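You operate a simulated robot arm through the tools that you are given. There is no shell and no other tool. Be economical: measure what you need, move in short steps, check, and stop when the job is done.

You are at the controls of a simulated two-armed robot. One attempt, no reset.

Task
Close the bench: loop stopped, then cleared, volume heel down, tone and brick off, flight case shut and latched.
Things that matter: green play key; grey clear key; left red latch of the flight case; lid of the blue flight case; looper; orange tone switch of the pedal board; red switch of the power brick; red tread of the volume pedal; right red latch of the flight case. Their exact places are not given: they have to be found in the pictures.

Only the result counts: the job must be done as asked and must still hold three seconds after the hand-in. Knocking over, shifting, dropping, spilling or breaking anything else fails it.

Robot
Two 7-joint arms with two-finger parallel grippers on one trunk, on a base that drives. Base frame: it is fixed to the floor where the robot stands at the start and does not move with it; the origin is under the middle of the robot, x ahead of it, y to its left, z up. Readings come in mm, degrees, newtons and seconds.
The left shoulder is at the start at [50, 161, 1198], the right one opposite. With the tool pointing down near the work surface each hand reaches from about 180 to 680 mm from the robot's upright axis, wherever it stands, measured 20 degrees to its own side. Places, roughly: green play key [600, -100, 800]; grey clear key [600, -100, 800]; left red latch of the flight case [700, 1600, 600]; lid of the blue flight case [1100, 1400, 800]; looper [700, -100, 800]; orange tone switch of the pedal board [500, 400, 900]; red switch of the power brick [700, 400, 900]; red tread of the volume pedal [600, -300, 800]; right red latch of the flight case [700, 1200, 600]. Payload 3.43 kg a hand.
The tool frame of a hand sits at the grasp point between the pads (the TCP): z along the fingers, y along the line on which they close. The tips reach 30 mm beyond it. The gripper opens to 94 mm. The fingers are 28 mm wide and 10 mm thick; the gripper's body (50 by 96 mm) begins 55 mm behind the TCP.
Orientation is told as [roll, pitch, yaw] about the base's x, y, z axes, in that order, counted from this pose: with the fingers straight down and closing along the base's y, the tool's x points along the base's -x, its y along +y and its z along -z.

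Tools
- The arms move only by the tool apply_moves. It takes "left_series", "right_series" or both (then of equal length, played together; a hand with none holds still); each is text: rows parted by semicolons, each of 6 numbers parted by spaces: the shift along the base's x, y, z in mm, then the turn, a rotation vector about the base's x, y, z in degrees. In form: x y z wx wy wz; .... A call has 1 to 12 rows; each row is the pose to reach, as a shift and turn from the pose commanded when the call began. "left_gripper" and "right_gripper" are, for a hand that has rows, the gripper command, from -1 (shut) to 1 (fully open), values between in proportion, set as the call begins (left out, the last holds). Each row takes 0.2 s and may step no farther than 50 mm and 8.6 degrees from the row before; otherwise, or with a gripper value out of range, the whole call is refused. Where a pose cannot be reached the arm comes as near as it can. A force on the tool above 40 N (or 10 N above the force at the start of the call, whichever is more), or a blocked arm, ends the call early, and 0.2 s more pass. Each finger travels about 45 mm/s and halts on what it meets, pressing with about 25 N; the grip force reading is that of the motor and also rises with nothing between the fingers. The clock runs only during rows and for 0.2 s after the last one: add rows that repeat a pose to give the fingers time. It gives the time, the measured TCP pose, the force on the tool (base axes), the opening and the grip force at its end, in the units of the frame above (readings bear some noise), with the torque about the TCP (base axes, N m) and any sound that the robot's microphone picked up, and new pictures: "pictures" is both (left out), scene, wrist or none (wrist: the cameras of the hands that moved).
- Cameras (640 x 400 px; columns grow to the right, rows downward): "scene" is now at [133.3, 0.6, 1340.8]; the picture's right is [0.08, -1.00, 0.00], its down [-0.52, -0.04, -0.85] and it looks along [0.85, 0.06, -0.53] (base axes); focal length 245 px, centre (320, 200). "left" rides on the left gripper at [76, -14, -102] in its tool frame; the picture's right is [0.18, 0.98, 0.00], its down [-0.75, 0.14, -0.64] and it looks along [-0.63, 0.12, 0.77] (tool axes); focal length 243 px, centre (320, 200). "right" rides on the right gripper at [76, 14, -103] in its tool frame; the picture's right is [-0.18, 0.98, 0.00], its down [-0.75, -0.14, -0.64] and it looks along [-0.63, -0.12, 0.77] (tool axes); focal length 243 px, centre (320, 200).
- slide_trunk(by): slides the trunk up (or, below 0, down) by that many mm; the arms and the scene camera ride with it, the base frame stays. It gives what a move gives, with no picture.
- steer(legs): drives the robot by 1 to 6 legs, each [ahead, left, turn to the left] in mm, mm and degrees, along the robot's own axes; the way and the turn of a leg run together, so that a leg with both is an arc; at most 1500 mm and 180 degrees a leg. The arms and the cameras ride along, it lands a little off, and it stops where it bumps. It gives what a move gives, and a new picture of the scene camera.
- pan_tilt(pan, tilt): turns the head with the scene camera to pan (to the left, within 80 degrees either way) and tilt (down, from -29 to 69), counted from straight ahead of the robot. It gives what a move gives, and a new picture of the scene camera.
- pixel_to_xyz(camera, pixels): for up to 12 pixels [column, row] of the newest picture of that camera ("zoom" is the newest enlarged one), the place [x, y, z] in the base frame of the surface seen there, good to about 2 mm, but the place of the scene camera against the robot may be out by one fixed shift of up to 25 mm in any direction. It takes no simulated time.
- zoom(camera, box): a new picture of the part [left, top, right, bottom] of that camera's present view, enlarged. It takes no simulated time.
- hand_in(): hands the job in; it is judged then, once.

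Work in short steps. Measure before you move; look again where a grasp or a placing could have gone wrong, and mend it. You have 80 turns and 260 pictures in all, those below and enlarged ones among them. Open the grippers and draw the arms clear of the work before you hand the job in, unless the task says otherwise; then end with one line.

The tools are called after "Emit:" as a command line: name --argument value ..., lists and objects as JSON in quotes. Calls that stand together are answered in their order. apply_moves: Moves the arms, as the interface text tells. Its arguments: {"type":"object","properties":{"left_series":{"type":"string"},"left_gripper":{"type":"number"},"right_series":{"type":"string"},"right_gripper":{"type":"number"},"pictures":{"type":"string","enum":["both","scene","wrist","none"]}},"required":[]} The other tools are called the same way: slide_trunk (by) slides the trunk up or down; steer (legs) drives the base; pan_tilt (pan, tilt) turns the head that bears the scene camera; pixel_to_xyz (camera, pixels) gives the place of the surface under pixels of a picture; zoom (camera, box) takes an enlarged picture of a part of a camera's view; hand_in () hands the job in.

At the start:

```text
time_s: 0.0
left_position: [432.9, 333.6, 1217.1]
left_orientation: [0.0, 0.0, -0.1]
left_contact_force: [-0.1, 0.8, 0.1]
left_wrist_torque: [0.01, -0.01, 0.01]
left_opening: 94.0
left_finger_force: 0.1
right_position: [342.5, -50.4, 1118.3]
right_orientation: [0.0, 0.0, -0.1]
right_contact_force: [0.0, 0.2, 0.7]
right_wrist_torque: [0.03, 0.0, 0.03]
right_opening: 94.2
right_finger_force: 0.1
trunk travel left (down, up): [-225.0, 42.0]
robot x, y, heading: [-1.3, 1.1, -0.2]
head pan, tilt: [4.4, 31.8]
```

scene: 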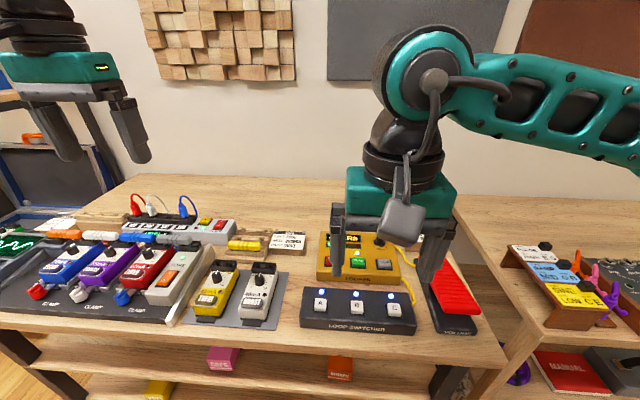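
right: 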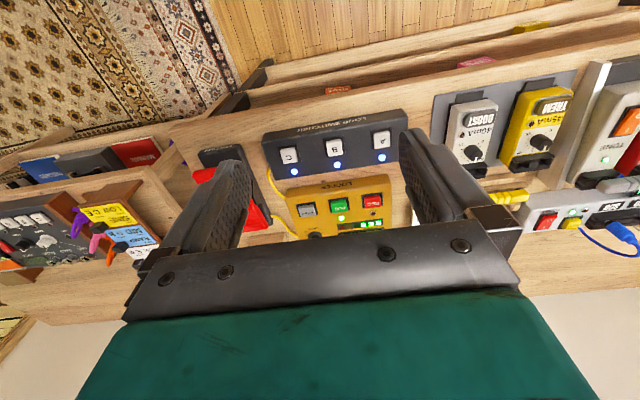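
left: 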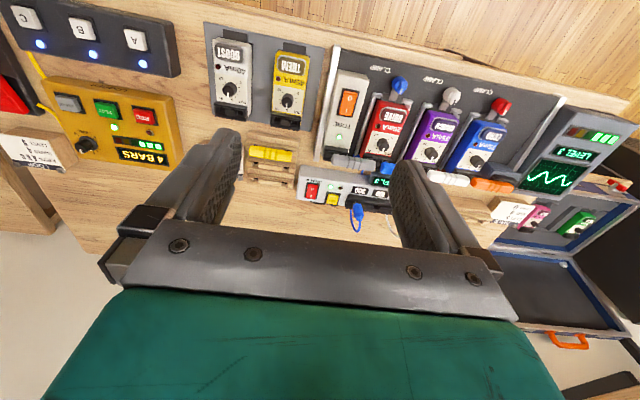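

The looper sits at about (338,212) in the right picture, with grey, green and red keys. I'll zoom in on it and on the pedal board and brick.

Emit:
zoom --camera "right" --box '[180, 90, 420, 240]'

Emit:
zoom --camera "left" --box '[290, 60, 450, 220]'

Emit:
pixel_to_xyz --camera "right" --pixels '[[308, 209], [340, 205], [372, 200], [337, 166], [340, 218], [262, 200], [200, 176], [255, 215]]'

Emit:
pixel_to_xyz --camera "left" --pixels '[[348, 103], [346, 115], [350, 92], [313, 188], [313, 183], [312, 194], [334, 199], [68, 103], [107, 109], [145, 116]]'

Emit:
pixel_to_xyz --camera "scene" --pixels '[[335, 257], [358, 260], [384, 263], [460, 290], [440, 265], [475, 312], [167, 278], [220, 224]]'

```text
2.67 times, centred on (300, 165) of right
```

zoom: 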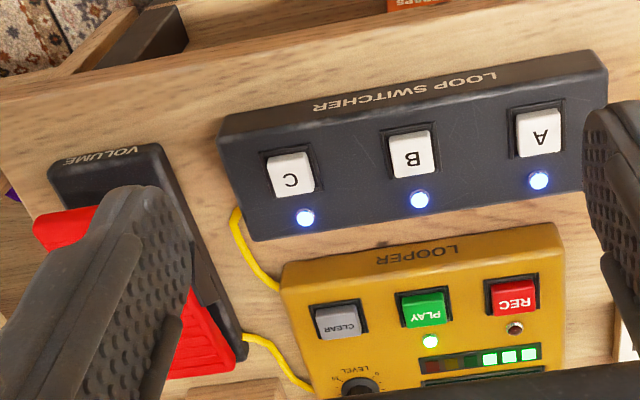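

```text
2.50 times, centred on (370, 140) of left
```

zoom: 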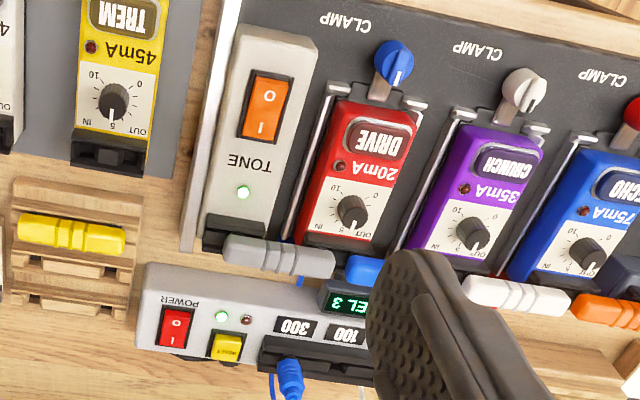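

```text
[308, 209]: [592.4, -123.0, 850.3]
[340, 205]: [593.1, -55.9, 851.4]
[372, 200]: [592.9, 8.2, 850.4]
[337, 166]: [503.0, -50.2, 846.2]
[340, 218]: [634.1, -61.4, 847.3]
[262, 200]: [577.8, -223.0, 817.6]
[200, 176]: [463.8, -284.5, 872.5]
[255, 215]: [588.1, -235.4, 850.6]
```

```text
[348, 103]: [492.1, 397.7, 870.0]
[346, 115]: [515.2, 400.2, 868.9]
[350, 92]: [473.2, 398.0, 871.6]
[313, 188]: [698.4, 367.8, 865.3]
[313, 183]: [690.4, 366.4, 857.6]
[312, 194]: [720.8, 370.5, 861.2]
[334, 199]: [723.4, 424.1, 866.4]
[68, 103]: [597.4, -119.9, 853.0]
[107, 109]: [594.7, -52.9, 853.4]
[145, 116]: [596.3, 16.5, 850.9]
```

```text
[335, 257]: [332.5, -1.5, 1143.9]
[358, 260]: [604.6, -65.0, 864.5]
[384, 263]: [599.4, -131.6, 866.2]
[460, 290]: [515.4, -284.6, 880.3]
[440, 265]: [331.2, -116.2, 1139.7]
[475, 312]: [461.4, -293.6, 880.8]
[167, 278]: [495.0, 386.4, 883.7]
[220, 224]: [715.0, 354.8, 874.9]
```

The keys are at roughly x 594: clear y -121, play y -55, tops about z 851. I'll shut the right gripper and bring its tips above the play key.

Emit:
apply_moves --right_series "31 -1 -26 0 0 0;62 -1 -52 0 0 0;93 -2 -78 0 0 0;124 -2 -104 0 0 0;155 -3 -130 0 0 0;186 -3 -156 0 0 0;217 -4 -182 0 0 0;250 -5 -212 0 0 0;250 -5 -212 0 0 0" --right_gripper -1

```text
time_s: 2.0
left_position: [432.2, 332.1, 1218.0]
left_orientation: [0.1, 0.0, 0.0]
left_contact_force: [0.7, 0.7, -0.8]
left_wrist_torque: [-0.03, -0.02, 0.02]
left_opening: 94.0
left_finger_force: 0.0
right_position: [593.3, -56.9, 907.8]
right_orientation: [-0.1, 0.1, 0.0]
right_contact_force: [0.1, 0.2, -0.1]
right_wrist_torque: [0.04, 0.01, -0.03]
right_opening: 0.1
right_finger_force: 24.7
trunk travel left (down, up): [-225.0, 42.0]
robot x, y, heading: [1.6, 3.2, -0.1]
head pan, tilt: [4.4, 31.8]
```

scene: 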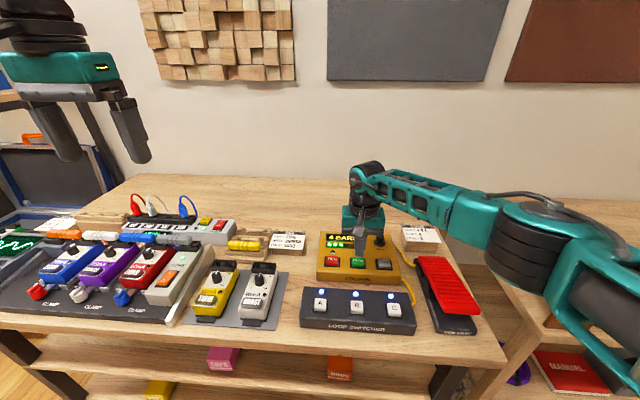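
right: 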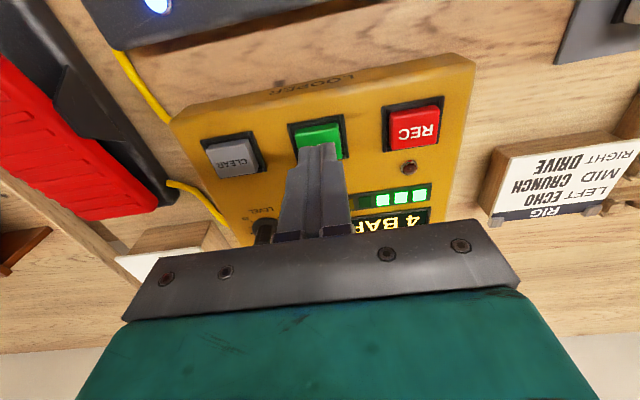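

The tips hover over the play key. I'll measure the key accurately and read the little signs in the scene.

Emit:
pixel_to_xyz --camera "right" --pixels '[[300, 130], [340, 128], [316, 142], [232, 158], [212, 150], [250, 147], [240, 172], [300, 110], [50, 130], [120, 200], [10, 80], [270, 150]]'

Emit:
zoom --camera "scene" --box '[260, 200, 500, 350]'

Emit:
zoom --camera "right" --box '[160, 60, 480, 260]'

```text
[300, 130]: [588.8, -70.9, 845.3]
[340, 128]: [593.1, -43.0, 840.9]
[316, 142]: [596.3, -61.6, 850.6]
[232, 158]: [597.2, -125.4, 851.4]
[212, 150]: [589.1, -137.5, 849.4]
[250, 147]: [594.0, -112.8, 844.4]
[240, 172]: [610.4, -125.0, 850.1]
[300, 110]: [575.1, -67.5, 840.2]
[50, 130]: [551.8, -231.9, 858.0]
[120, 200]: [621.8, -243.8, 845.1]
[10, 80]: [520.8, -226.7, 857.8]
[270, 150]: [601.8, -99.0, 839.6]
```

```text
2.67 times, centred on (380, 275) of scene
```

zoom: 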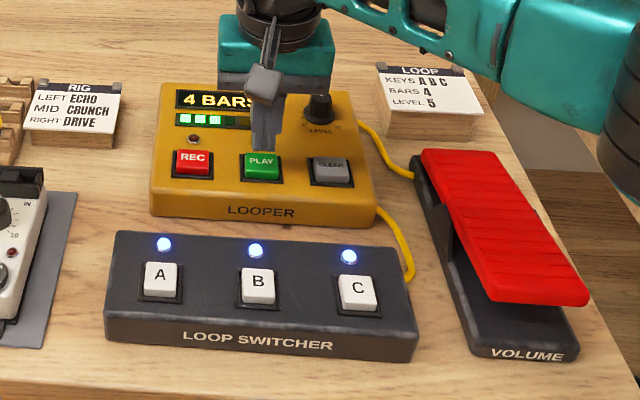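

```text
2.00 times, centred on (320, 160) of right
```

zoom: 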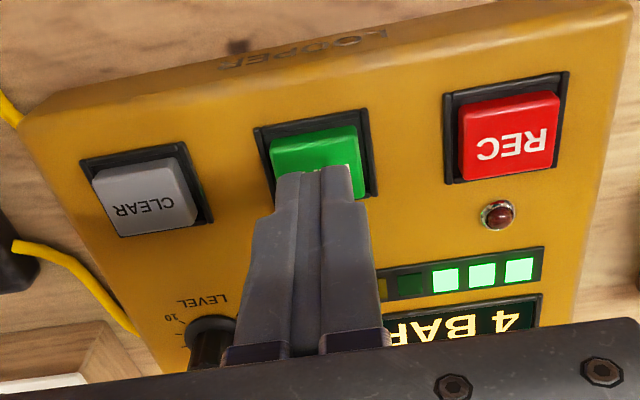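

Play key centre is about (598,-59), top z 851, panel 840. I press down in small steps, then back up, and listen.

Emit:
apply_moves --right_series "4 -3 -10 0 0 0;4 -3 -20 0 0 0;4 -3 -27 0 0 0;4 -3 -31 0 0 0;4 -3 -34 0 0 0;4 -3 -37 0 0 0" --pictures "wrist"

```text
time_s: 3.4
left_position: [431.1, 333.9, 1219.0]
left_orientation: [0.0, -0.1, -0.1]
left_contact_force: [0.2, -0.4, 0.3]
left_wrist_torque: [-0.03, -0.02, 0.01]
left_opening: 93.9
left_finger_force: 0.0
right_position: [597.2, -58.7, 871.5]
right_orientation: [0.1, -0.4, -0.1]
right_contact_force: [-0.5, 0.2, 17.5]
right_wrist_torque: [-0.01, 0.03, 0.0]
right_opening: 0.3
right_finger_force: 24.9
trunk travel left (down, up): [-225.0, 42.0]
robot x, y, heading: [-5.0, -3.4, 0.1]
head pan, tilt: [4.4, 31.8]
heard: click
```

right: 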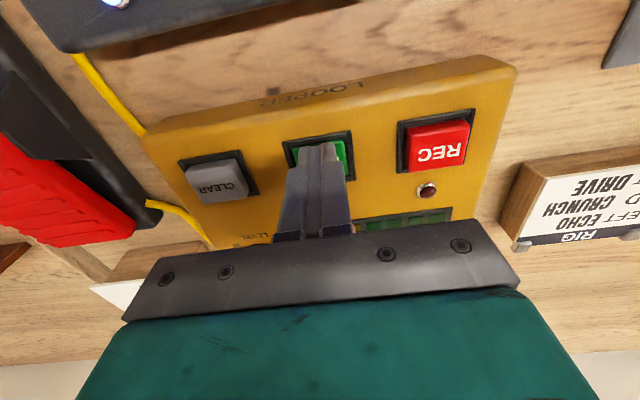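

It clicked and the bar lights went dark. I'll lift and move over the clear key (y about -126).

Emit:
apply_moves --right_series "0 0 20 0 0 0;0 0 40 0 0 0;0 -33 40 0 0 0;0 -67 40 0 0 0;0 -67 35 0 0 0"

```text
time_s: 4.6
left_position: [433.6, 334.3, 1216.5]
left_orientation: [0.1, 0.0, -0.1]
left_contact_force: [-0.1, 0.0, 0.0]
left_wrist_torque: [-0.02, -0.01, -0.02]
left_opening: 93.8
left_finger_force: 0.1
right_position: [597.1, -124.2, 904.4]
right_orientation: [0.0, 0.0, -0.1]
right_contact_force: [0.1, -0.8, -0.8]
right_wrist_torque: [0.03, -0.01, 0.01]
right_opening: 0.0
right_finger_force: 24.9
trunk travel left (down, up): [-225.0, 42.0]
robot x, y, heading: [0.1, -0.1, 0.2]
head pan, tilt: [4.4, 31.8]
```

scene: 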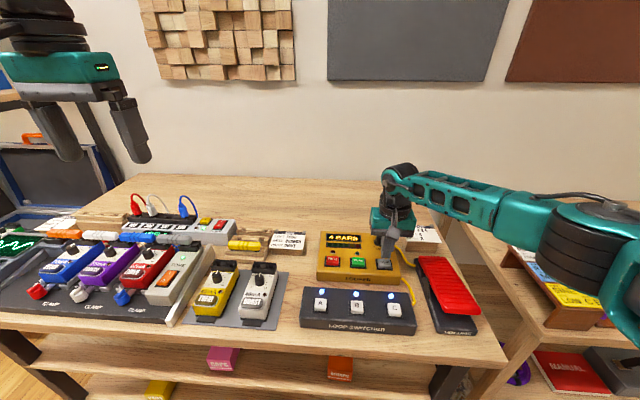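
right: 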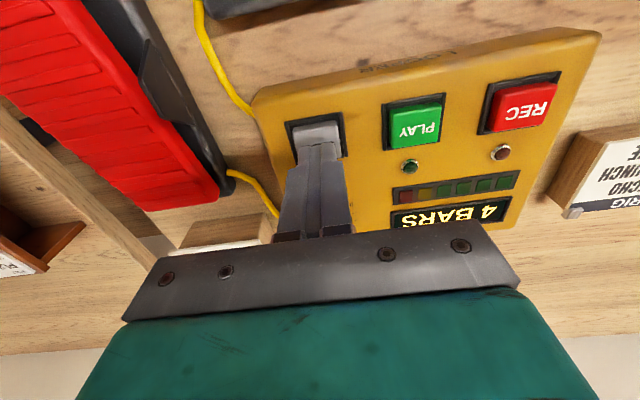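

The loop is stopped (play LED dark) and the tips are over the grey clear key. I press it and hold a while.

Emit:
apply_moves --right_series "0 -1 -10 0 0 0;0 -1 -20 0 0 0;0 -1 -26 0 0 0;0 -1 -30 0 0 0;0 -1 -33 0 0 0;0 -1 -35 0 0 0;0 -1 -35 0 0 0;0 -1 -35 0 0 0" --pictures "wrist"

```text
time_s: 6.4
left_position: [431.7, 333.8, 1218.9]
left_orientation: [0.1, -0.1, 0.1]
left_contact_force: [0.4, 0.7, 0.4]
left_wrist_torque: [0.05, -0.01, -0.02]
left_opening: 94.1
left_finger_force: 0.1
right_position: [596.9, -125.9, 871.9]
right_orientation: [0.0, -0.2, -0.2]
right_contact_force: [5.4, -3.4, 17.3]
right_wrist_torque: [-0.12, -0.12, 0.03]
right_opening: 0.0
right_finger_force: 25.4
trunk travel left (down, up): [-225.0, 42.0]
robot x, y, heading: [1.4, -1.1, 0.2]
head pan, tilt: [4.4, 31.8]
heard: click
```

right: 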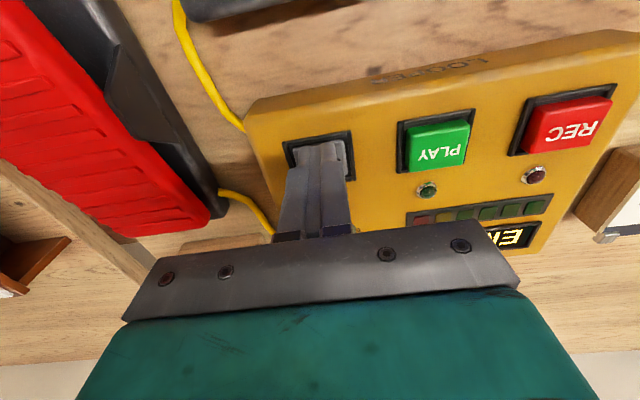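

Click, and the display changed to "EM…" (empty). I lift straight up and back to get a view of display and volume pedal.

Emit:
apply_moves --right_series "0 0 40 0 0 0;0 0 80 0 0 0;-20 -30 110 0 0 0;-50 -60 120 0 0 0;-80 -90 120 0 0 0;-110 -120 120 0 0 0;-130 -145 120 0 0 0"

```text
time_s: 8.0
left_position: [432.6, 331.8, 1219.7]
left_orientation: [0.0, 0.0, 0.1]
left_contact_force: [-0.1, -0.8, 0.1]
left_wrist_torque: [0.0, 0.02, -0.04]
left_opening: 93.8
left_finger_force: 0.1
right_position: [467.0, -271.1, 988.9]
right_orientation: [0.0, 0.0, -0.3]
right_contact_force: [0.6, 0.8, -0.3]
right_wrist_torque: [0.01, 0.01, -0.02]
right_opening: 0.0
right_finger_force: 25.4
trunk travel left (down, up): [-225.0, 42.0]
robot x, y, heading: [0.7, 2.8, -0.1]
head pan, tilt: [4.4, 31.8]
```

scene: 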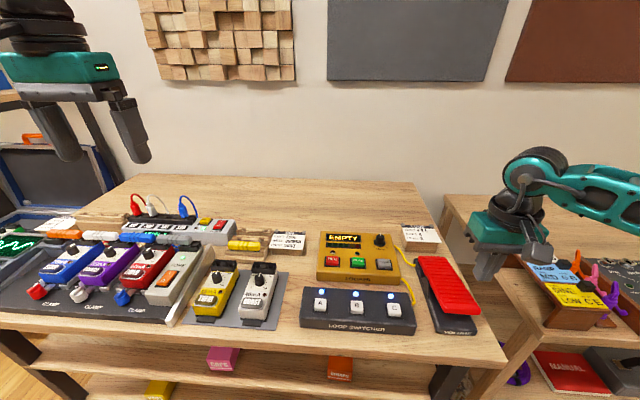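
right: 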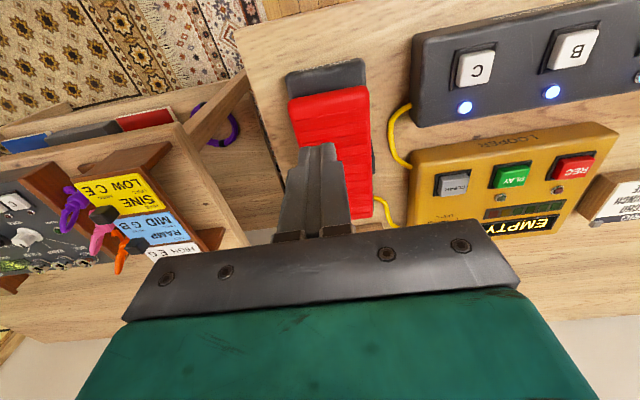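

The display reads EMPTY. Now I measure the tread's near and far ends.

Emit:
pixel_to_xyz --camera "right" --pixels '[[295, 100], [366, 90], [330, 97], [331, 105], [332, 120], [333, 140], [360, 160], [362, 185], [365, 210], [310, 80], [340, 75]]'

Emit:
zoom --camera "scene" --box '[390, 240, 510, 350]'

Emit:
zoom --camera "right" --box '[250, 40, 430, 240]'

```text
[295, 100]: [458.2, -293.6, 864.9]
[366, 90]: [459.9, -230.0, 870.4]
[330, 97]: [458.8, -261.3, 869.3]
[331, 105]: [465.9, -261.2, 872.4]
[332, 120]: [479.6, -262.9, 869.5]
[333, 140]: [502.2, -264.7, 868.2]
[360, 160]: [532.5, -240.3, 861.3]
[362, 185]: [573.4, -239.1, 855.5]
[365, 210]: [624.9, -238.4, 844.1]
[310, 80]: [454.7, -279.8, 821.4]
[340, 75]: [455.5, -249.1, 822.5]
```

```text
3.64 times, centred on (450, 295) of scene
```

zoom: 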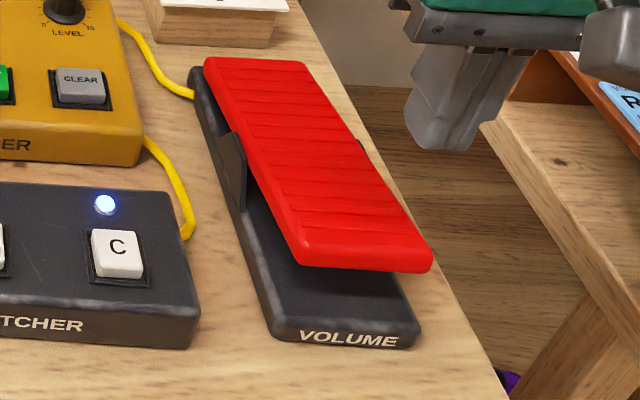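

```text
2.00 times, centred on (340, 140) of right
```

zoom: 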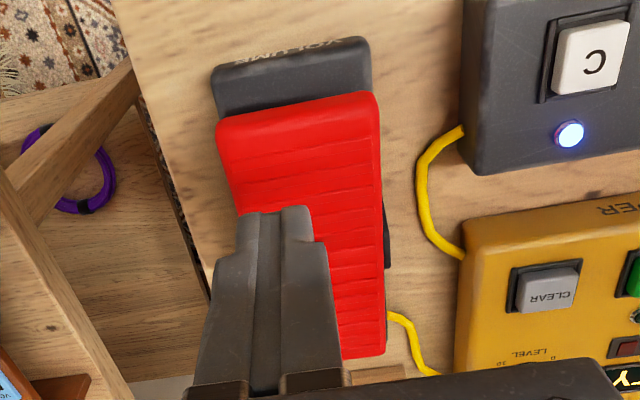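

The tread tilts with the heel (near end, x≈460–480) up at z≈871 and toe low at 844. I press the near end down stepwise at (476,-263).

Emit:
apply_moves --right_series "8 8 -40 0 0 0;8 8 -80 0 0 0;8 8 -88 0 0 0;8 8 -94 0 0 0;8 8 -99 0 0 0;8 8 -104 0 0 0;8 8 -109 0 0 0;8 8 -114 0 0 0;8 8 -118 0 0 0;8 8 -118 0 0 0"

```text
time_s: 10.4
left_position: [430.8, 332.2, 1219.2]
left_orientation: [0.0, -0.2, 0.1]
left_contact_force: [0.2, 0.6, -0.3]
left_wrist_torque: [0.0, -0.01, 0.0]
left_opening: 94.0
left_finger_force: 0.1
right_position: [475.0, -263.0, 878.2]
right_orientation: [0.1, -0.3, -0.1]
right_contact_force: [-14.6, 0.5, 18.8]
right_wrist_torque: [0.02, 0.14, 0.04]
right_opening: 0.0
right_finger_force: 24.8
trunk travel left (down, up): [-225.0, 42.0]
robot x, y, heading: [0.2, -2.8, 0.1]
head pan, tilt: [4.4, 31.8]
stopped in row 10 (right hand): the force on the tool passed its limit (the readings are from after the stop); the commanded pose is now the measured one
```

scene: 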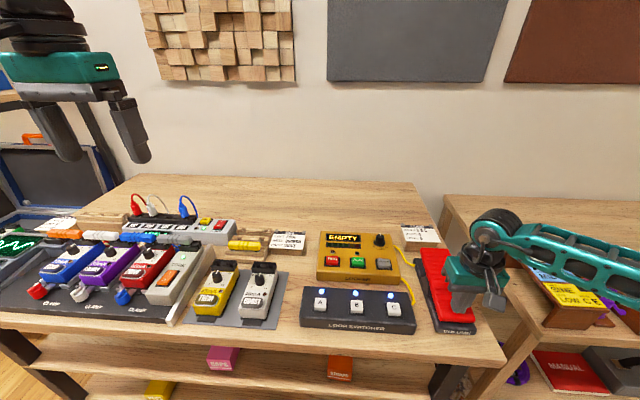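
right: 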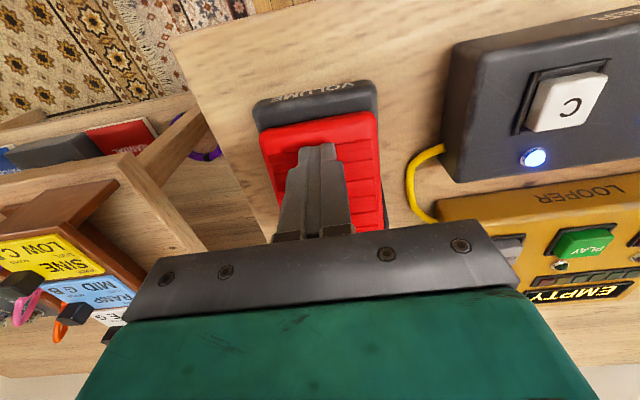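

The tread gave way from 870 to about 848 before the force limit, probably its stop. I lift off and check the angle.

Emit:
apply_moves --right_series "0 0 20 0 0 0;0 0 60 0 0 0;0 -20 105 0 0 0"

Emit:
pixel_to_xyz --camera "right" --pixels '[[295, 100], [330, 97], [331, 105], [332, 120], [333, 140], [360, 160], [362, 185], [365, 205]]'

Emit:
zoom --camera "scene" --box '[390, 240, 510, 350]'

```text
time_s: 11.2
left_position: [432.8, 332.7, 1217.7]
left_orientation: [0.0, 0.0, 0.0]
left_contact_force: [0.3, 0.0, -0.9]
left_wrist_torque: [0.01, 0.02, 0.03]
left_opening: 93.9
left_finger_force: 0.1
right_position: [477.2, -285.6, 977.8]
right_orientation: [0.1, -0.2, -0.1]
right_contact_force: [-0.6, 1.4, -0.3]
right_wrist_torque: [-0.01, -0.01, -0.02]
right_opening: 0.1
right_finger_force: 25.2
trunk travel left (down, up): [-225.0, 42.0]
robot x, y, heading: [2.2, -0.2, 0.0]
head pan, tilt: [4.4, 31.8]
```

scene: 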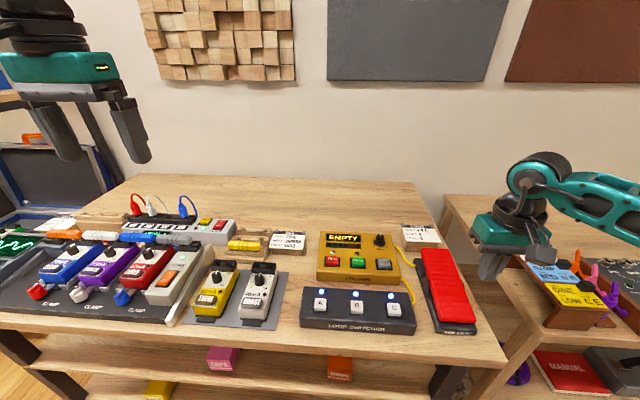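
right: 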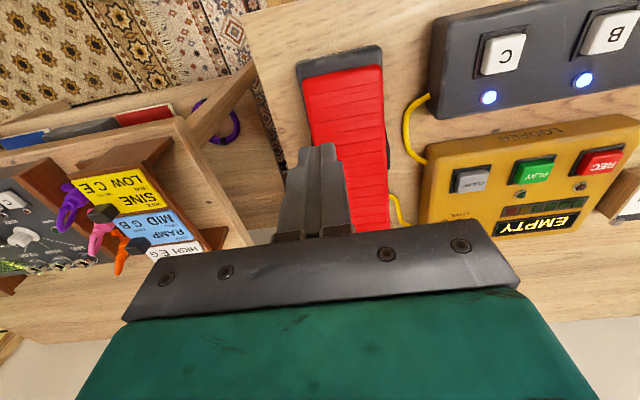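

```text
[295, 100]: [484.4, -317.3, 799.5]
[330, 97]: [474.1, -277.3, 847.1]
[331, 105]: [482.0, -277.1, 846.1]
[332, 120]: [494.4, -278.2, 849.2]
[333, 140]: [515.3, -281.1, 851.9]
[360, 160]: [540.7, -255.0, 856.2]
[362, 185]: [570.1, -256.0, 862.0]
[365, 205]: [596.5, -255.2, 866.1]
```

```text
3.64 times, centred on (450, 295) of scene
```

zoom: 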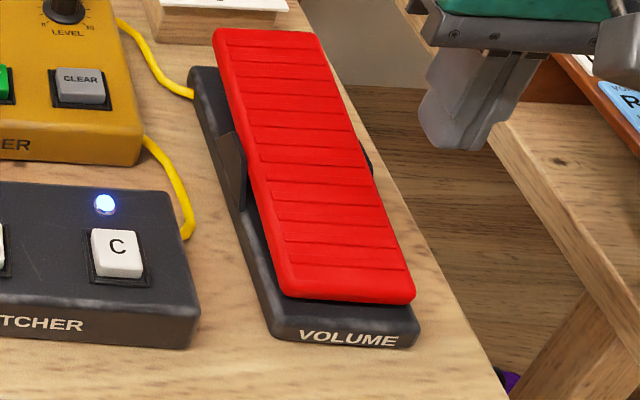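

The tread now rises to the toe (847 near, 866 far), about 9° heel down. I press once more slowly near the very end to be sure it's at the stop.

Emit:
apply_moves --right_series "-8 20 -40 0 0 0;-8 20 -80 0 0 0;-8 20 -94 0 0 0;-8 20 -98 0 0 0;-8 20 -100 0 0 0;-8 20 -102 0 0 0;-8 20 -104 0 0 0;-8 20 -106 0 0 0;-8 20 -108 0 0 0;-8 20 -110 0 0 0;-8 20 -112 0 0 0" --pictures "none"

Emit:
apply_moves --right_series "0 0 20 0 0 0;0 0 60 0 0 0;0 -20 105 0 0 0;-20 -20 130 0 0 0;-50 0 150 0 0 0;-90 0 170 0 0 0" --pictures "both"

Emit:
pixel_to_xyz --camera "scene" --pixels '[[455, 318], [452, 308], [447, 295], [441, 275], [436, 260], [432, 252]]'

```text
time_s: 13.4
left_position: [431.2, 332.8, 1220.0]
left_orientation: [0.0, -0.2, -0.1]
left_contact_force: [0.0, 0.0, 0.0]
left_wrist_torque: [-0.03, 0.01, -0.02]
left_opening: 93.9
left_finger_force: 0.1
right_position: [468.6, -264.1, 875.2]
right_orientation: [0.3, -0.6, -0.1]
right_contact_force: [-14.7, -0.1, 21.9]
right_wrist_torque: [-0.02, 0.14, 0.06]
right_opening: 0.0
right_finger_force: 25.2
trunk travel left (down, up): [-225.0, 42.0]
robot x, y, heading: [0.6, -2.4, -0.1]
head pan, tilt: [4.4, 31.8]
stopped in row 11 (right hand): the force on the tool passed its limit (the readings are from after the stop); the commanded pose is now the measured one
```

```text
time_s: 14.8
left_position: [432.7, 333.4, 1219.7]
left_orientation: [0.0, -0.1, 0.0]
left_contact_force: [0.1, -0.4, -0.5]
left_wrist_torque: [-0.01, -0.01, 0.02]
left_opening: 94.2
left_finger_force: 0.1
right_position: [381.4, -262.2, 1045.1]
right_orientation: [0.2, -0.5, -0.1]
right_contact_force: [0.3, 0.6, 0.7]
right_wrist_torque: [0.02, -0.01, 0.02]
right_opening: 0.1
right_finger_force: 25.3
trunk travel left (down, up): [-225.0, 42.0]
robot x, y, heading: [-5.2, -0.2, -0.0]
head pan, tilt: [4.4, 31.8]
```

scene: 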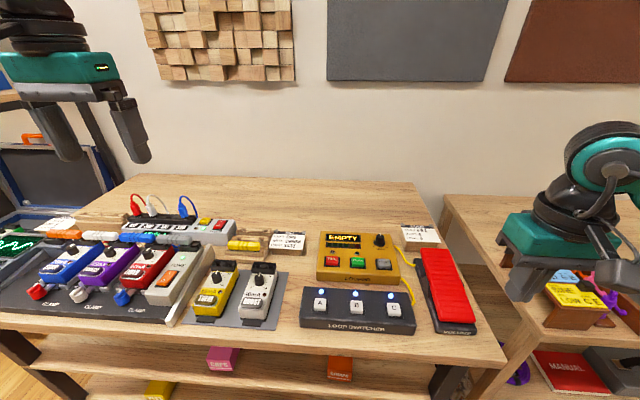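
right: 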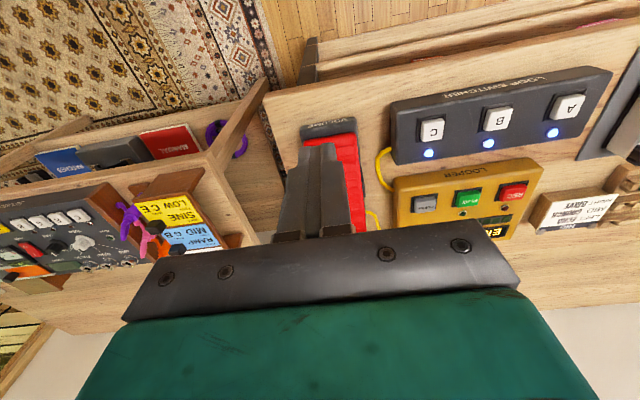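

```text
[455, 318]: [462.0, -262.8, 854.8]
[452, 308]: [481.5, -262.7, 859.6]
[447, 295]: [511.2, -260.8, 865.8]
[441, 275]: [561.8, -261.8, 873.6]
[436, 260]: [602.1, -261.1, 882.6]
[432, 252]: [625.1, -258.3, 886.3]
```

The pedal is at its stop, about 11° heel down. Now the left hand: gripper shut, go above the tone switch (near end ~ (480,398)) and look.

Emit:
apply_moves --left_series "8 11 -45 0 0 0;16 22 -90 0 0 0;20 33 -135 0 0 0;24 44 -180 0 0 0;28 55 -215 0 0 0;30 65 -255 0 0 0;30 65 -255 0 0 0" --left_gripper -1 --pictures "wrist"

```text
time_s: 16.4
left_position: [463.0, 399.6, 961.6]
left_orientation: [0.0, 0.0, 0.0]
left_contact_force: [0.1, -0.2, 0.1]
left_wrist_torque: [0.06, 0.02, -0.01]
left_opening: 0.0
left_finger_force: 24.7
right_position: [382.0, -263.3, 1043.6]
right_orientation: [0.2, -0.4, 0.0]
right_contact_force: [-0.3, -0.2, -0.5]
right_wrist_torque: [-0.03, 0.01, 0.02]
right_opening: 0.0
right_finger_force: 25.1
trunk travel left (down, up): [-225.0, 42.0]
robot x, y, heading: [3.5, -2.3, -0.1]
head pan, tilt: [4.4, 31.8]
```

left: 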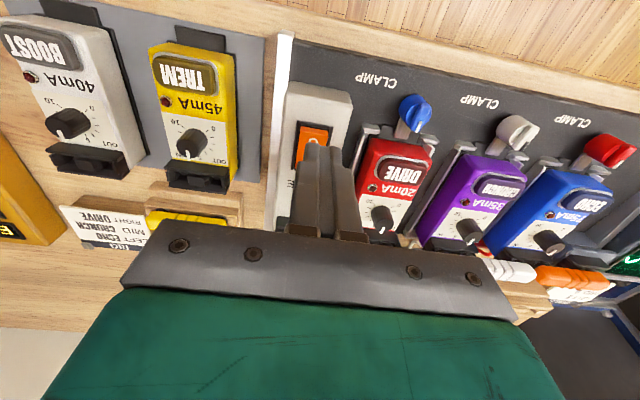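

Emit:
zoom --camera "left" --box '[270, 70, 370, 230]'

Emit:
pixel_to_xyz --camera "left" --pixels '[[313, 125], [311, 132], [309, 140], [303, 158], [295, 165], [330, 128], [325, 100], [298, 130], [340, 110]]'

```text
2.50 times, centred on (320, 150) of left
```

zoom: 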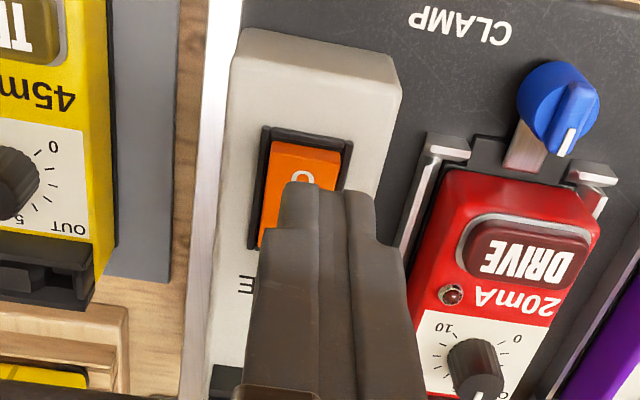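

```text
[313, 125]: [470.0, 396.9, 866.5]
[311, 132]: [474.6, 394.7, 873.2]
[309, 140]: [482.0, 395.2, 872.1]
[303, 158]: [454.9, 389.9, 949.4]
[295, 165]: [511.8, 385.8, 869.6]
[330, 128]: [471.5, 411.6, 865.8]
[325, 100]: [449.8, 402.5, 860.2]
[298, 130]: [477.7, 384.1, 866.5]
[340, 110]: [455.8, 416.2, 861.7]
```

The tone rocker spans x≈471–515, y≈386–410; the near "O" end is up (z 873). I tilt the fingers 17° so only their near corner presses the O end at x≈478, approach and press.

Emit:
apply_moves --left_series "10 -2 -15 0 -8.5 0;19 -2 -30 0 -17 0;19 -2 -46 0 -17 0;19 -2 -52 0 -17 0;19 -2 -56 0 -17 0;19 -2 -60 0 -17 0;19 -2 -63 0 -17 0;19 -2 -66 0 -17 0;19 -2 -69 0 -17 0" --pictures "wrist"

```text
time_s: 18.5
left_position: [481.1, 395.6, 901.1]
left_orientation: [0.2, -17.9, 0.0]
left_contact_force: [-14.2, 0.7, 22.9]
left_wrist_torque: [0.01, 0.55, -0.02]
left_opening: 0.0
left_finger_force: 25.2
right_position: [379.6, -263.0, 1044.8]
right_orientation: [0.2, -0.8, 0.0]
right_contact_force: [0.9, -0.3, -0.1]
right_wrist_torque: [-0.03, 0.01, -0.02]
right_opening: 0.0
right_finger_force: 24.9
trunk travel left (down, up): [-225.0, 42.0]
robot x, y, heading: [-0.9, 1.5, -0.1]
head pan, tilt: [4.4, 31.8]
stopped in row 9 (left hand): the force on the tool passed its limit (the readings are from after the stop); the commanded pose is now the measured one
```

left: 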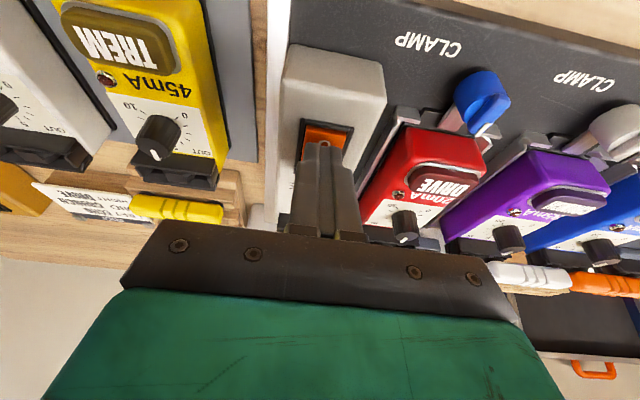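

No click at ~27 N. I zoom in to see where the tip sits against the rocker.

Emit:
zoom --camera "left" --box '[270, 90, 390, 190]'

Emit:
pixel_to_xyz --camera "left" --pixels '[[325, 129], [325, 135], [323, 140], [324, 145], [313, 150], [340, 124]]'

```text
4.00 times, centred on (330, 140) of left
```

zoom: 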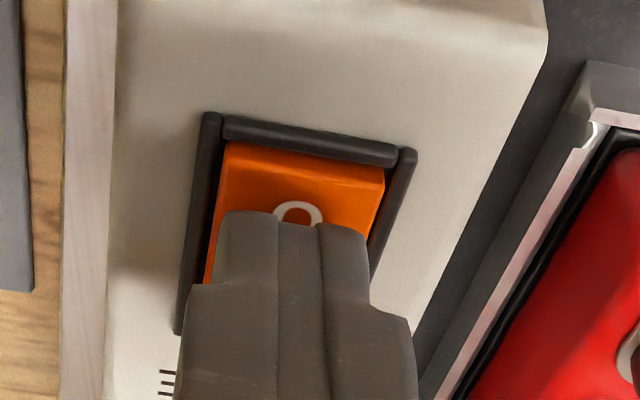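

```text
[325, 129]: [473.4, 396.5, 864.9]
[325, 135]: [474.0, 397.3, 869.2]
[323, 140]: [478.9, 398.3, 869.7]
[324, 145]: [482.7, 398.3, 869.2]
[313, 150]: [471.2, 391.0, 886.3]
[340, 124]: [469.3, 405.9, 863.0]
```

The O end already reads about 869 (was 873). I lift a little to check the state and LED.

Emit:
apply_moves --left_series "0 0 20 0 0 0;-20 0 60 0 8 0;-45 20 60 0 17 0;-45 50 80 0 17 0" --pictures "both"

Emit:
zoom --camera "scene" --box '[130, 200, 250, 320]'

```text
refused: row 3 steps farther than a row can; nothing moved
```

```text
3.33 times, centred on (190, 260) of scene
```

zoom: 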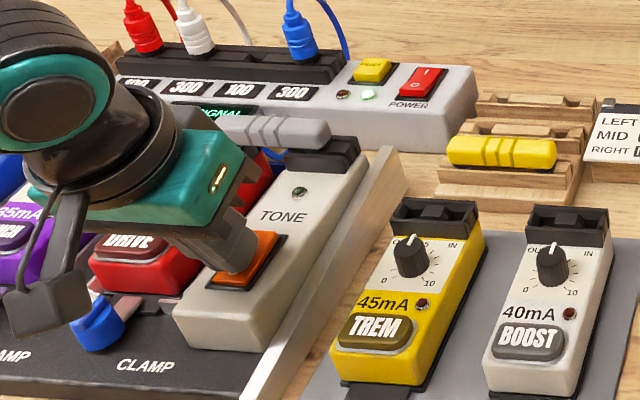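

The TONE LED is dark now. I lift off and move toward the brick to confirm and measure its red switch.

Emit:
apply_moves --left_series "0 0 20 0 0 0;0 0 60 0 8 0;10 -10 90 0 16.5 0;50 -15 100 0 16.5 0;90 -20 100 0 16.5 0;130 -25 90 0 16.5 0;165 -25 75 0 16.5 0" --pictures "both"

Emit:
zoom --camera "scene" --box '[130, 200, 250, 320]'

Emit:
zoom --camera "left" --box '[220, 60, 420, 240]'

```text
time_s: 20.1
left_position: [577.5, 372.4, 1000.9]
left_orientation: [0.0, -1.2, 0.0]
left_contact_force: [0.1, 0.3, -0.1]
left_wrist_torque: [0.01, 0.02, 0.02]
left_opening: 0.3
left_finger_force: 25.3
left hand out of reach, approached as far as the arm can: row 6, 7
right_position: [382.6, -262.3, 1044.0]
right_orientation: [0.2, -0.5, 0.0]
right_contact_force: [-0.7, 0.3, -0.3]
right_wrist_torque: [0.01, -0.02, -0.04]
right_opening: 0.0
right_finger_force: 25.3
trunk travel left (down, up): [-225.0, 42.0]
robot x, y, heading: [0.6, -0.7, 0.1]
head pan, tilt: [4.4, 31.8]
```

scene: 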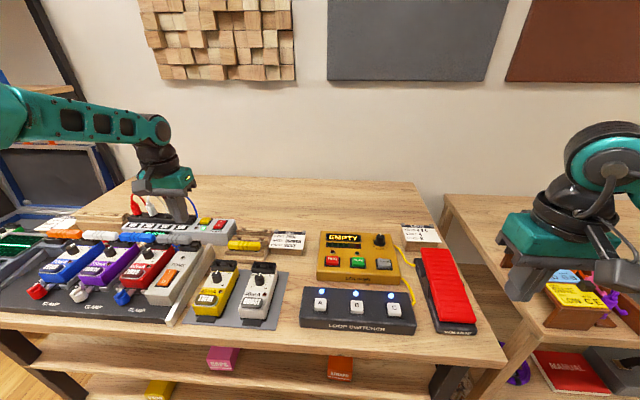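
left: 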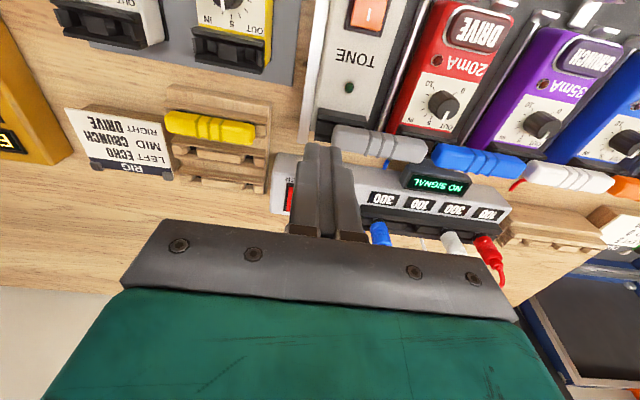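

```text
3.33 times, centred on (190, 260) of scene
```

zoom: 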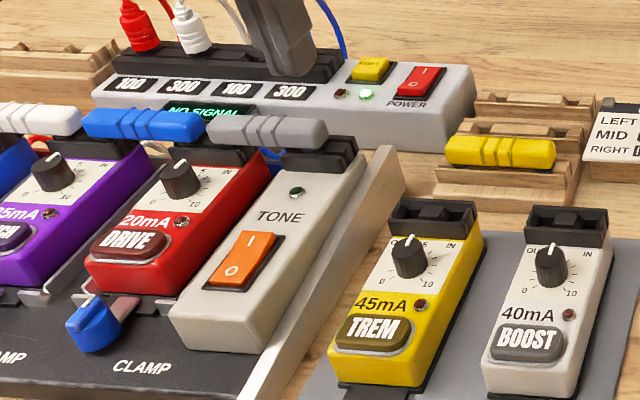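

```text
2.22 times, centred on (320, 150) of left
```

zoom: 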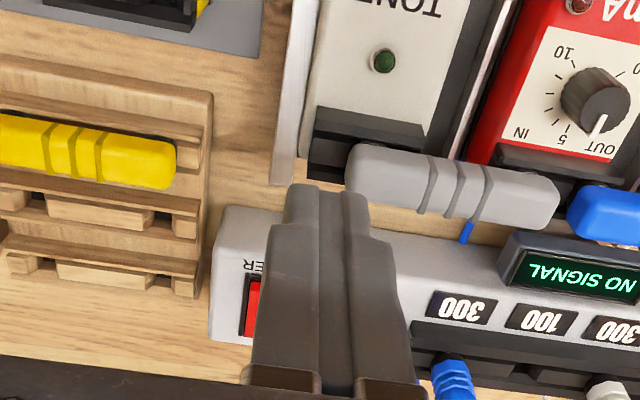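

Tone is off (LED dark, "NO SIGNAL"). The brick switch is out of reach, so I need to drive ahead a bit; I measure the table edge and switch first.

Emit:
pixel_to_xyz --camera "scene" --pixels '[[320, 348], [150, 345], [60, 330], [480, 360], [222, 218], [219, 225], [216, 230]]'

Emit:
pan_tilt --pan 4 --tilt 65

```text
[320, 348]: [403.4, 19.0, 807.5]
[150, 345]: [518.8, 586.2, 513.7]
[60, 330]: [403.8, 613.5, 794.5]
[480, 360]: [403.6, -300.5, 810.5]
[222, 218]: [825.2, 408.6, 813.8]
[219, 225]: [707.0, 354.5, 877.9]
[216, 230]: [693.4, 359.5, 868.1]
```

```text
time_s: 21.1
left_position: [577.2, 372.6, 1002.2]
left_orientation: [0.2, -1.1, 0.1]
left_contact_force: [1.4, 0.0, 0.7]
left_wrist_torque: [0.01, -0.03, 0.0]
left_opening: 0.1
left_finger_force: 24.6
right_position: [382.6, -262.8, 1043.4]
right_orientation: [0.2, -0.5, -0.2]
right_contact_force: [0.0, -1.2, 0.2]
right_wrist_torque: [0.0, -0.02, -0.02]
right_opening: 0.0
right_finger_force: 24.9
trunk travel left (down, up): [-225.0, 42.0]
robot x, y, heading: [-1.4, -2.7, 0.2]
head pan, tilt: [4.0, 65.0]
```

scene: 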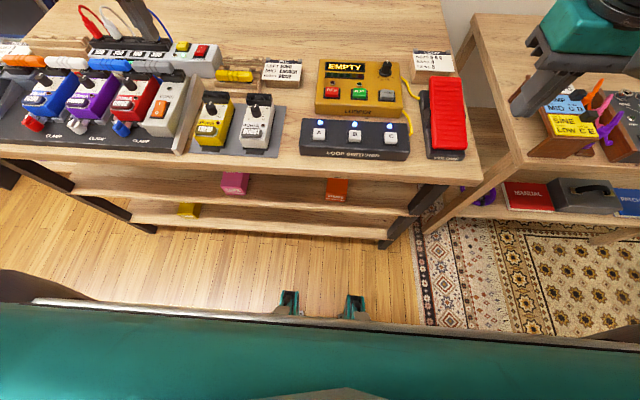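

I measure the robot's front parts and the shelf edges to see how much room there is to drive ahead.

Emit:
pixel_to_xyz --camera "scene" --pixels '[[290, 295], [355, 300], [150, 305], [320, 318], [40, 285], [320, 236], [320, 206], [320, 170], [200, 330], [320, 260]]'

```text
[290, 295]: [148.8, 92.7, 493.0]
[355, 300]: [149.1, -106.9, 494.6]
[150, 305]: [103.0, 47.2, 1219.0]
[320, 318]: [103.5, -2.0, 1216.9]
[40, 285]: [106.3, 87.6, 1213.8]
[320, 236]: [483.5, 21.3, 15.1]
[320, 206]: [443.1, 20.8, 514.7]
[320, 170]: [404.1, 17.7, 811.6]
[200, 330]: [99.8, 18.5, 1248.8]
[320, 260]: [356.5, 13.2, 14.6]
```

Room is ample (robot front x≈150, table edge 404). I drive 140 mm ahead and reset the head.

Emit:
steer --legs '[[140, 0, 0]]'

Emit:
apply_moves --left_series "-10 -30 0 0 0 0;-20 -30 0 0 0 0" --pictures "wrist"

```text
time_s: 22.4
left_position: [683.3, 372.6, 1001.6]
left_orientation: [0.2, -1.1, 0.0]
left_contact_force: [-0.2, 0.5, 0.7]
left_wrist_torque: [-0.01, -0.03, -0.02]
left_opening: 0.2
left_finger_force: 25.6
right_position: [490.7, -262.3, 1044.8]
right_orientation: [0.2, -0.5, 0.0]
right_contact_force: [-0.3, 0.3, -0.1]
right_wrist_torque: [0.01, -0.02, -0.03]
right_opening: 0.0
right_finger_force: 24.4
trunk travel left (down, up): [-225.0, 42.0]
robot x, y, heading: [109.5, 0.6, 0.0]
head pan, tilt: [4.0, 65.0]
stopped in leg 1: the robot was blocked; the commanded pose is now the measured one
```

scene: 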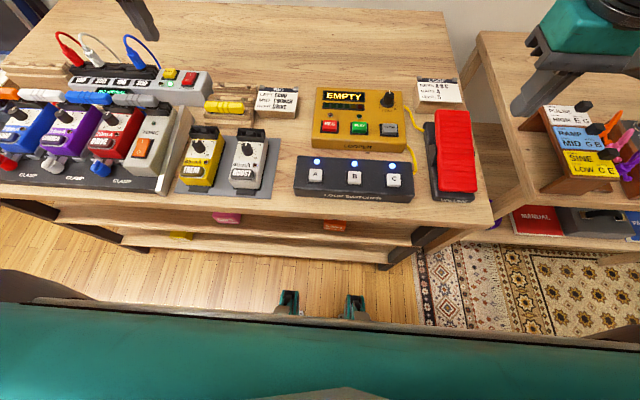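

```text
time_s: 23.0
left_position: [665.1, 342.8, 1001.9]
left_orientation: [0.1, -1.1, 0.0]
left_contact_force: [0.0, -0.5, 0.5]
left_wrist_torque: [-0.02, -0.02, -0.03]
left_opening: 0.0
left_finger_force: 25.5
right_position: [490.5, -260.8, 1043.5]
right_orientation: [0.2, -0.5, -0.2]
right_contact_force: [0.1, -1.5, 0.4]
right_wrist_torque: [-0.01, 0.0, 0.0]
right_opening: 0.0
right_finger_force: 24.9
trunk travel left (down, up): [-225.0, 42.0]
robot x, y, heading: [108.6, 0.9, 0.1]
head pan, tilt: [4.0, 65.0]
```

left: 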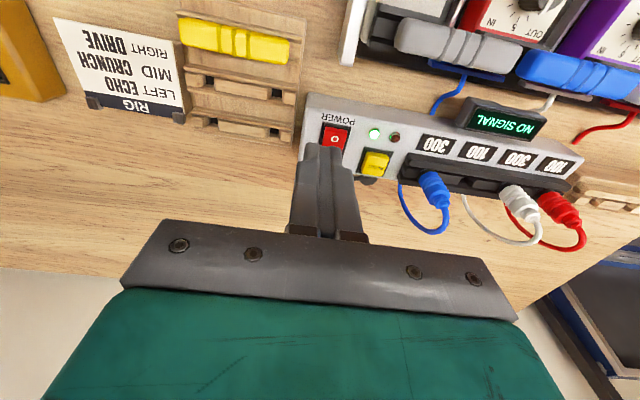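

The base was stopped after 109 mm, fine. I check nothing shifted and measure the red switch.

Emit:
zoom --camera "left" --box '[290, 80, 410, 200]'

Emit:
pixel_to_xyz --camera "left" --pixels '[[336, 129], [335, 134], [333, 140], [326, 145], [325, 134], [347, 134], [310, 110], [366, 160], [378, 165], [240, 25], [270, 130]]'

Emit:
pixel_to_xyz --camera "scene" --pixels '[[340, 205], [330, 128], [361, 128], [388, 128]]'

```text
3.33 times, centred on (350, 140) of left
```

zoom: 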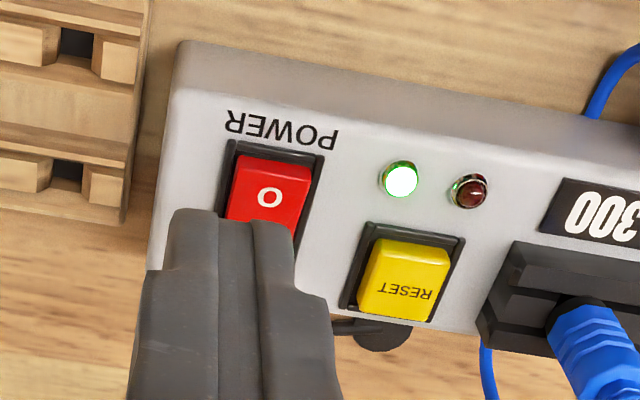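

```text
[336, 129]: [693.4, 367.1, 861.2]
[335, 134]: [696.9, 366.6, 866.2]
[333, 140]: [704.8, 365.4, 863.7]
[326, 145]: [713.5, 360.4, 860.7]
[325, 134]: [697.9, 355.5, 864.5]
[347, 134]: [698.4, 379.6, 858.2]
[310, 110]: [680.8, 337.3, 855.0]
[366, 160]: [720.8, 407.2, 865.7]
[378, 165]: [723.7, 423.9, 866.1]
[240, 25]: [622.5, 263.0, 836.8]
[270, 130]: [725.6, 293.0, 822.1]
```

```text
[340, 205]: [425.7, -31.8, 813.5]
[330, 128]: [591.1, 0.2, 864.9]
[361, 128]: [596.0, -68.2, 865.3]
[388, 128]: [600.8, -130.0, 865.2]
```

The red rocker's O end is near (x≈694–700, y 367, z 866). Same tilted press there.

Emit:
apply_moves --left_series "15 8 -30 0 -8.5 0;30 18 -60 0 -17 0;38 24 -88 0 -17 0;38 24 -96 0 -17 0;38 24 -100 0 -17 0;38 24 -103 0 -17 0;38 24 -106 0 -17 0;38 24 -109 0 -17 0;38 24 -112 0 -17 0" --pictures "wrist"

Emit:
zoom --camera "left" --box '[270, 90, 390, 190]'

```text
time_s: 25.0
left_position: [680.9, 368.8, 909.3]
left_orientation: [0.1, -18.3, 0.0]
left_contact_force: [-0.2, -0.4, 0.8]
left_wrist_torque: [0.02, 0.01, -0.04]
left_opening: 0.0
left_finger_force: 25.0
left hand out of reach, approached as far as the arm can: row 3, 4, 5, 6, 7, 8, 9
right_position: [491.0, -261.3, 1043.1]
right_orientation: [0.2, -0.6, 0.0]
right_contact_force: [0.5, 0.4, 0.3]
right_wrist_torque: [-0.01, 0.01, -0.02]
right_opening: 0.0
right_finger_force: 25.3
trunk travel left (down, up): [-225.0, 42.0]
robot x, y, heading: [105.1, -0.0, -0.0]
head pan, tilt: [4.0, 65.0]
```

left: 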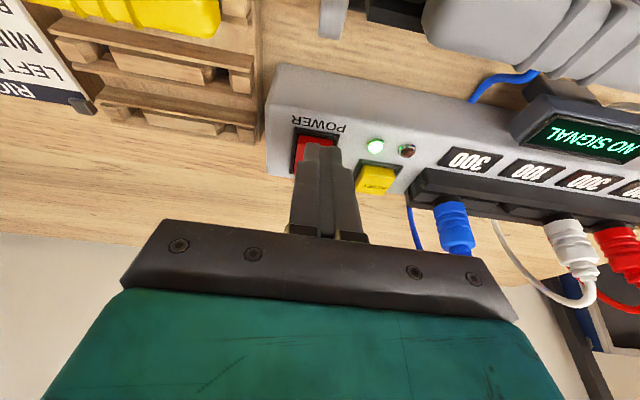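

```text
4.00 times, centred on (330, 140) of left
```

zoom: 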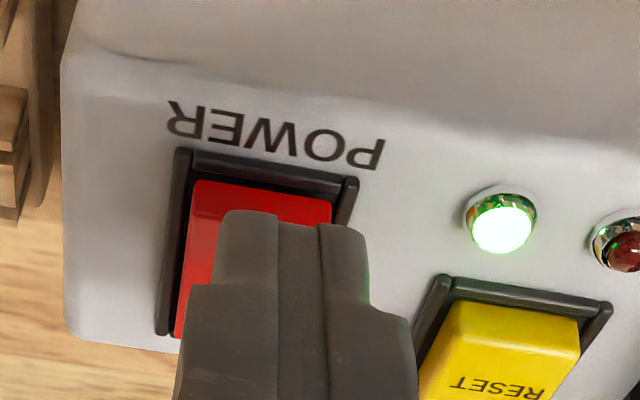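

Out of reach by ~20 mm in x. I raise the hand and drive 140 mm left (backing 10 mm) to bring the switch inside the reach.

Emit:
apply_moves --left_series "0 0 40 0 0 0;-20 -20 80 0 0 0;-40 -40 120 0 8 0;-60 -60 140 0 16.5 0" --pictures "none"

Emit:
steer --legs '[[-15, 0, 0], [0, 140, 0]]'

```text
time_s: 26.0
left_position: [621.0, 307.5, 1050.4]
left_orientation: [0.2, -1.4, 0.1]
left_contact_force: [0.7, -0.2, -0.5]
left_wrist_torque: [-0.01, -0.01, 0.0]
left_opening: 0.1
left_finger_force: 25.1
right_position: [491.6, -261.9, 1043.8]
right_orientation: [0.1, -0.6, 0.1]
right_contact_force: [0.1, 0.5, 0.7]
right_wrist_torque: [0.02, 0.01, 0.01]
right_opening: 0.0
right_finger_force: 24.6
trunk travel left (down, up): [-225.0, 42.0]
robot x, y, heading: [106.5, 0.1, -0.0]
head pan, tilt: [4.0, 65.0]
```

```text
time_s: 27.7
left_position: [605.9, 445.8, 1048.2]
left_orientation: [0.0, -1.5, -0.1]
left_contact_force: [0.5, -0.1, -0.1]
left_wrist_torque: [-0.03, 0.01, -0.03]
left_opening: 0.0
left_finger_force: 24.8
right_position: [475.0, -124.3, 1043.9]
right_orientation: [0.2, -0.4, -0.1]
right_contact_force: [0.4, -0.1, 0.3]
right_wrist_torque: [-0.04, -0.01, 0.0]
right_opening: 0.0
right_finger_force: 25.7
trunk travel left (down, up): [-225.0, 42.0]
robot x, y, heading: [94.0, 138.6, 0.1]
head pan, tilt: [4.0, 65.0]
```

scene: 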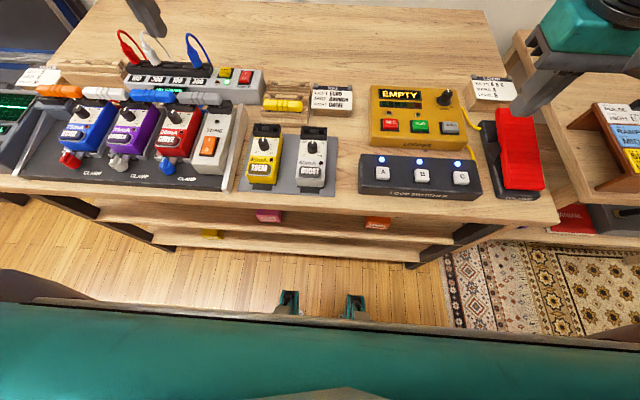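

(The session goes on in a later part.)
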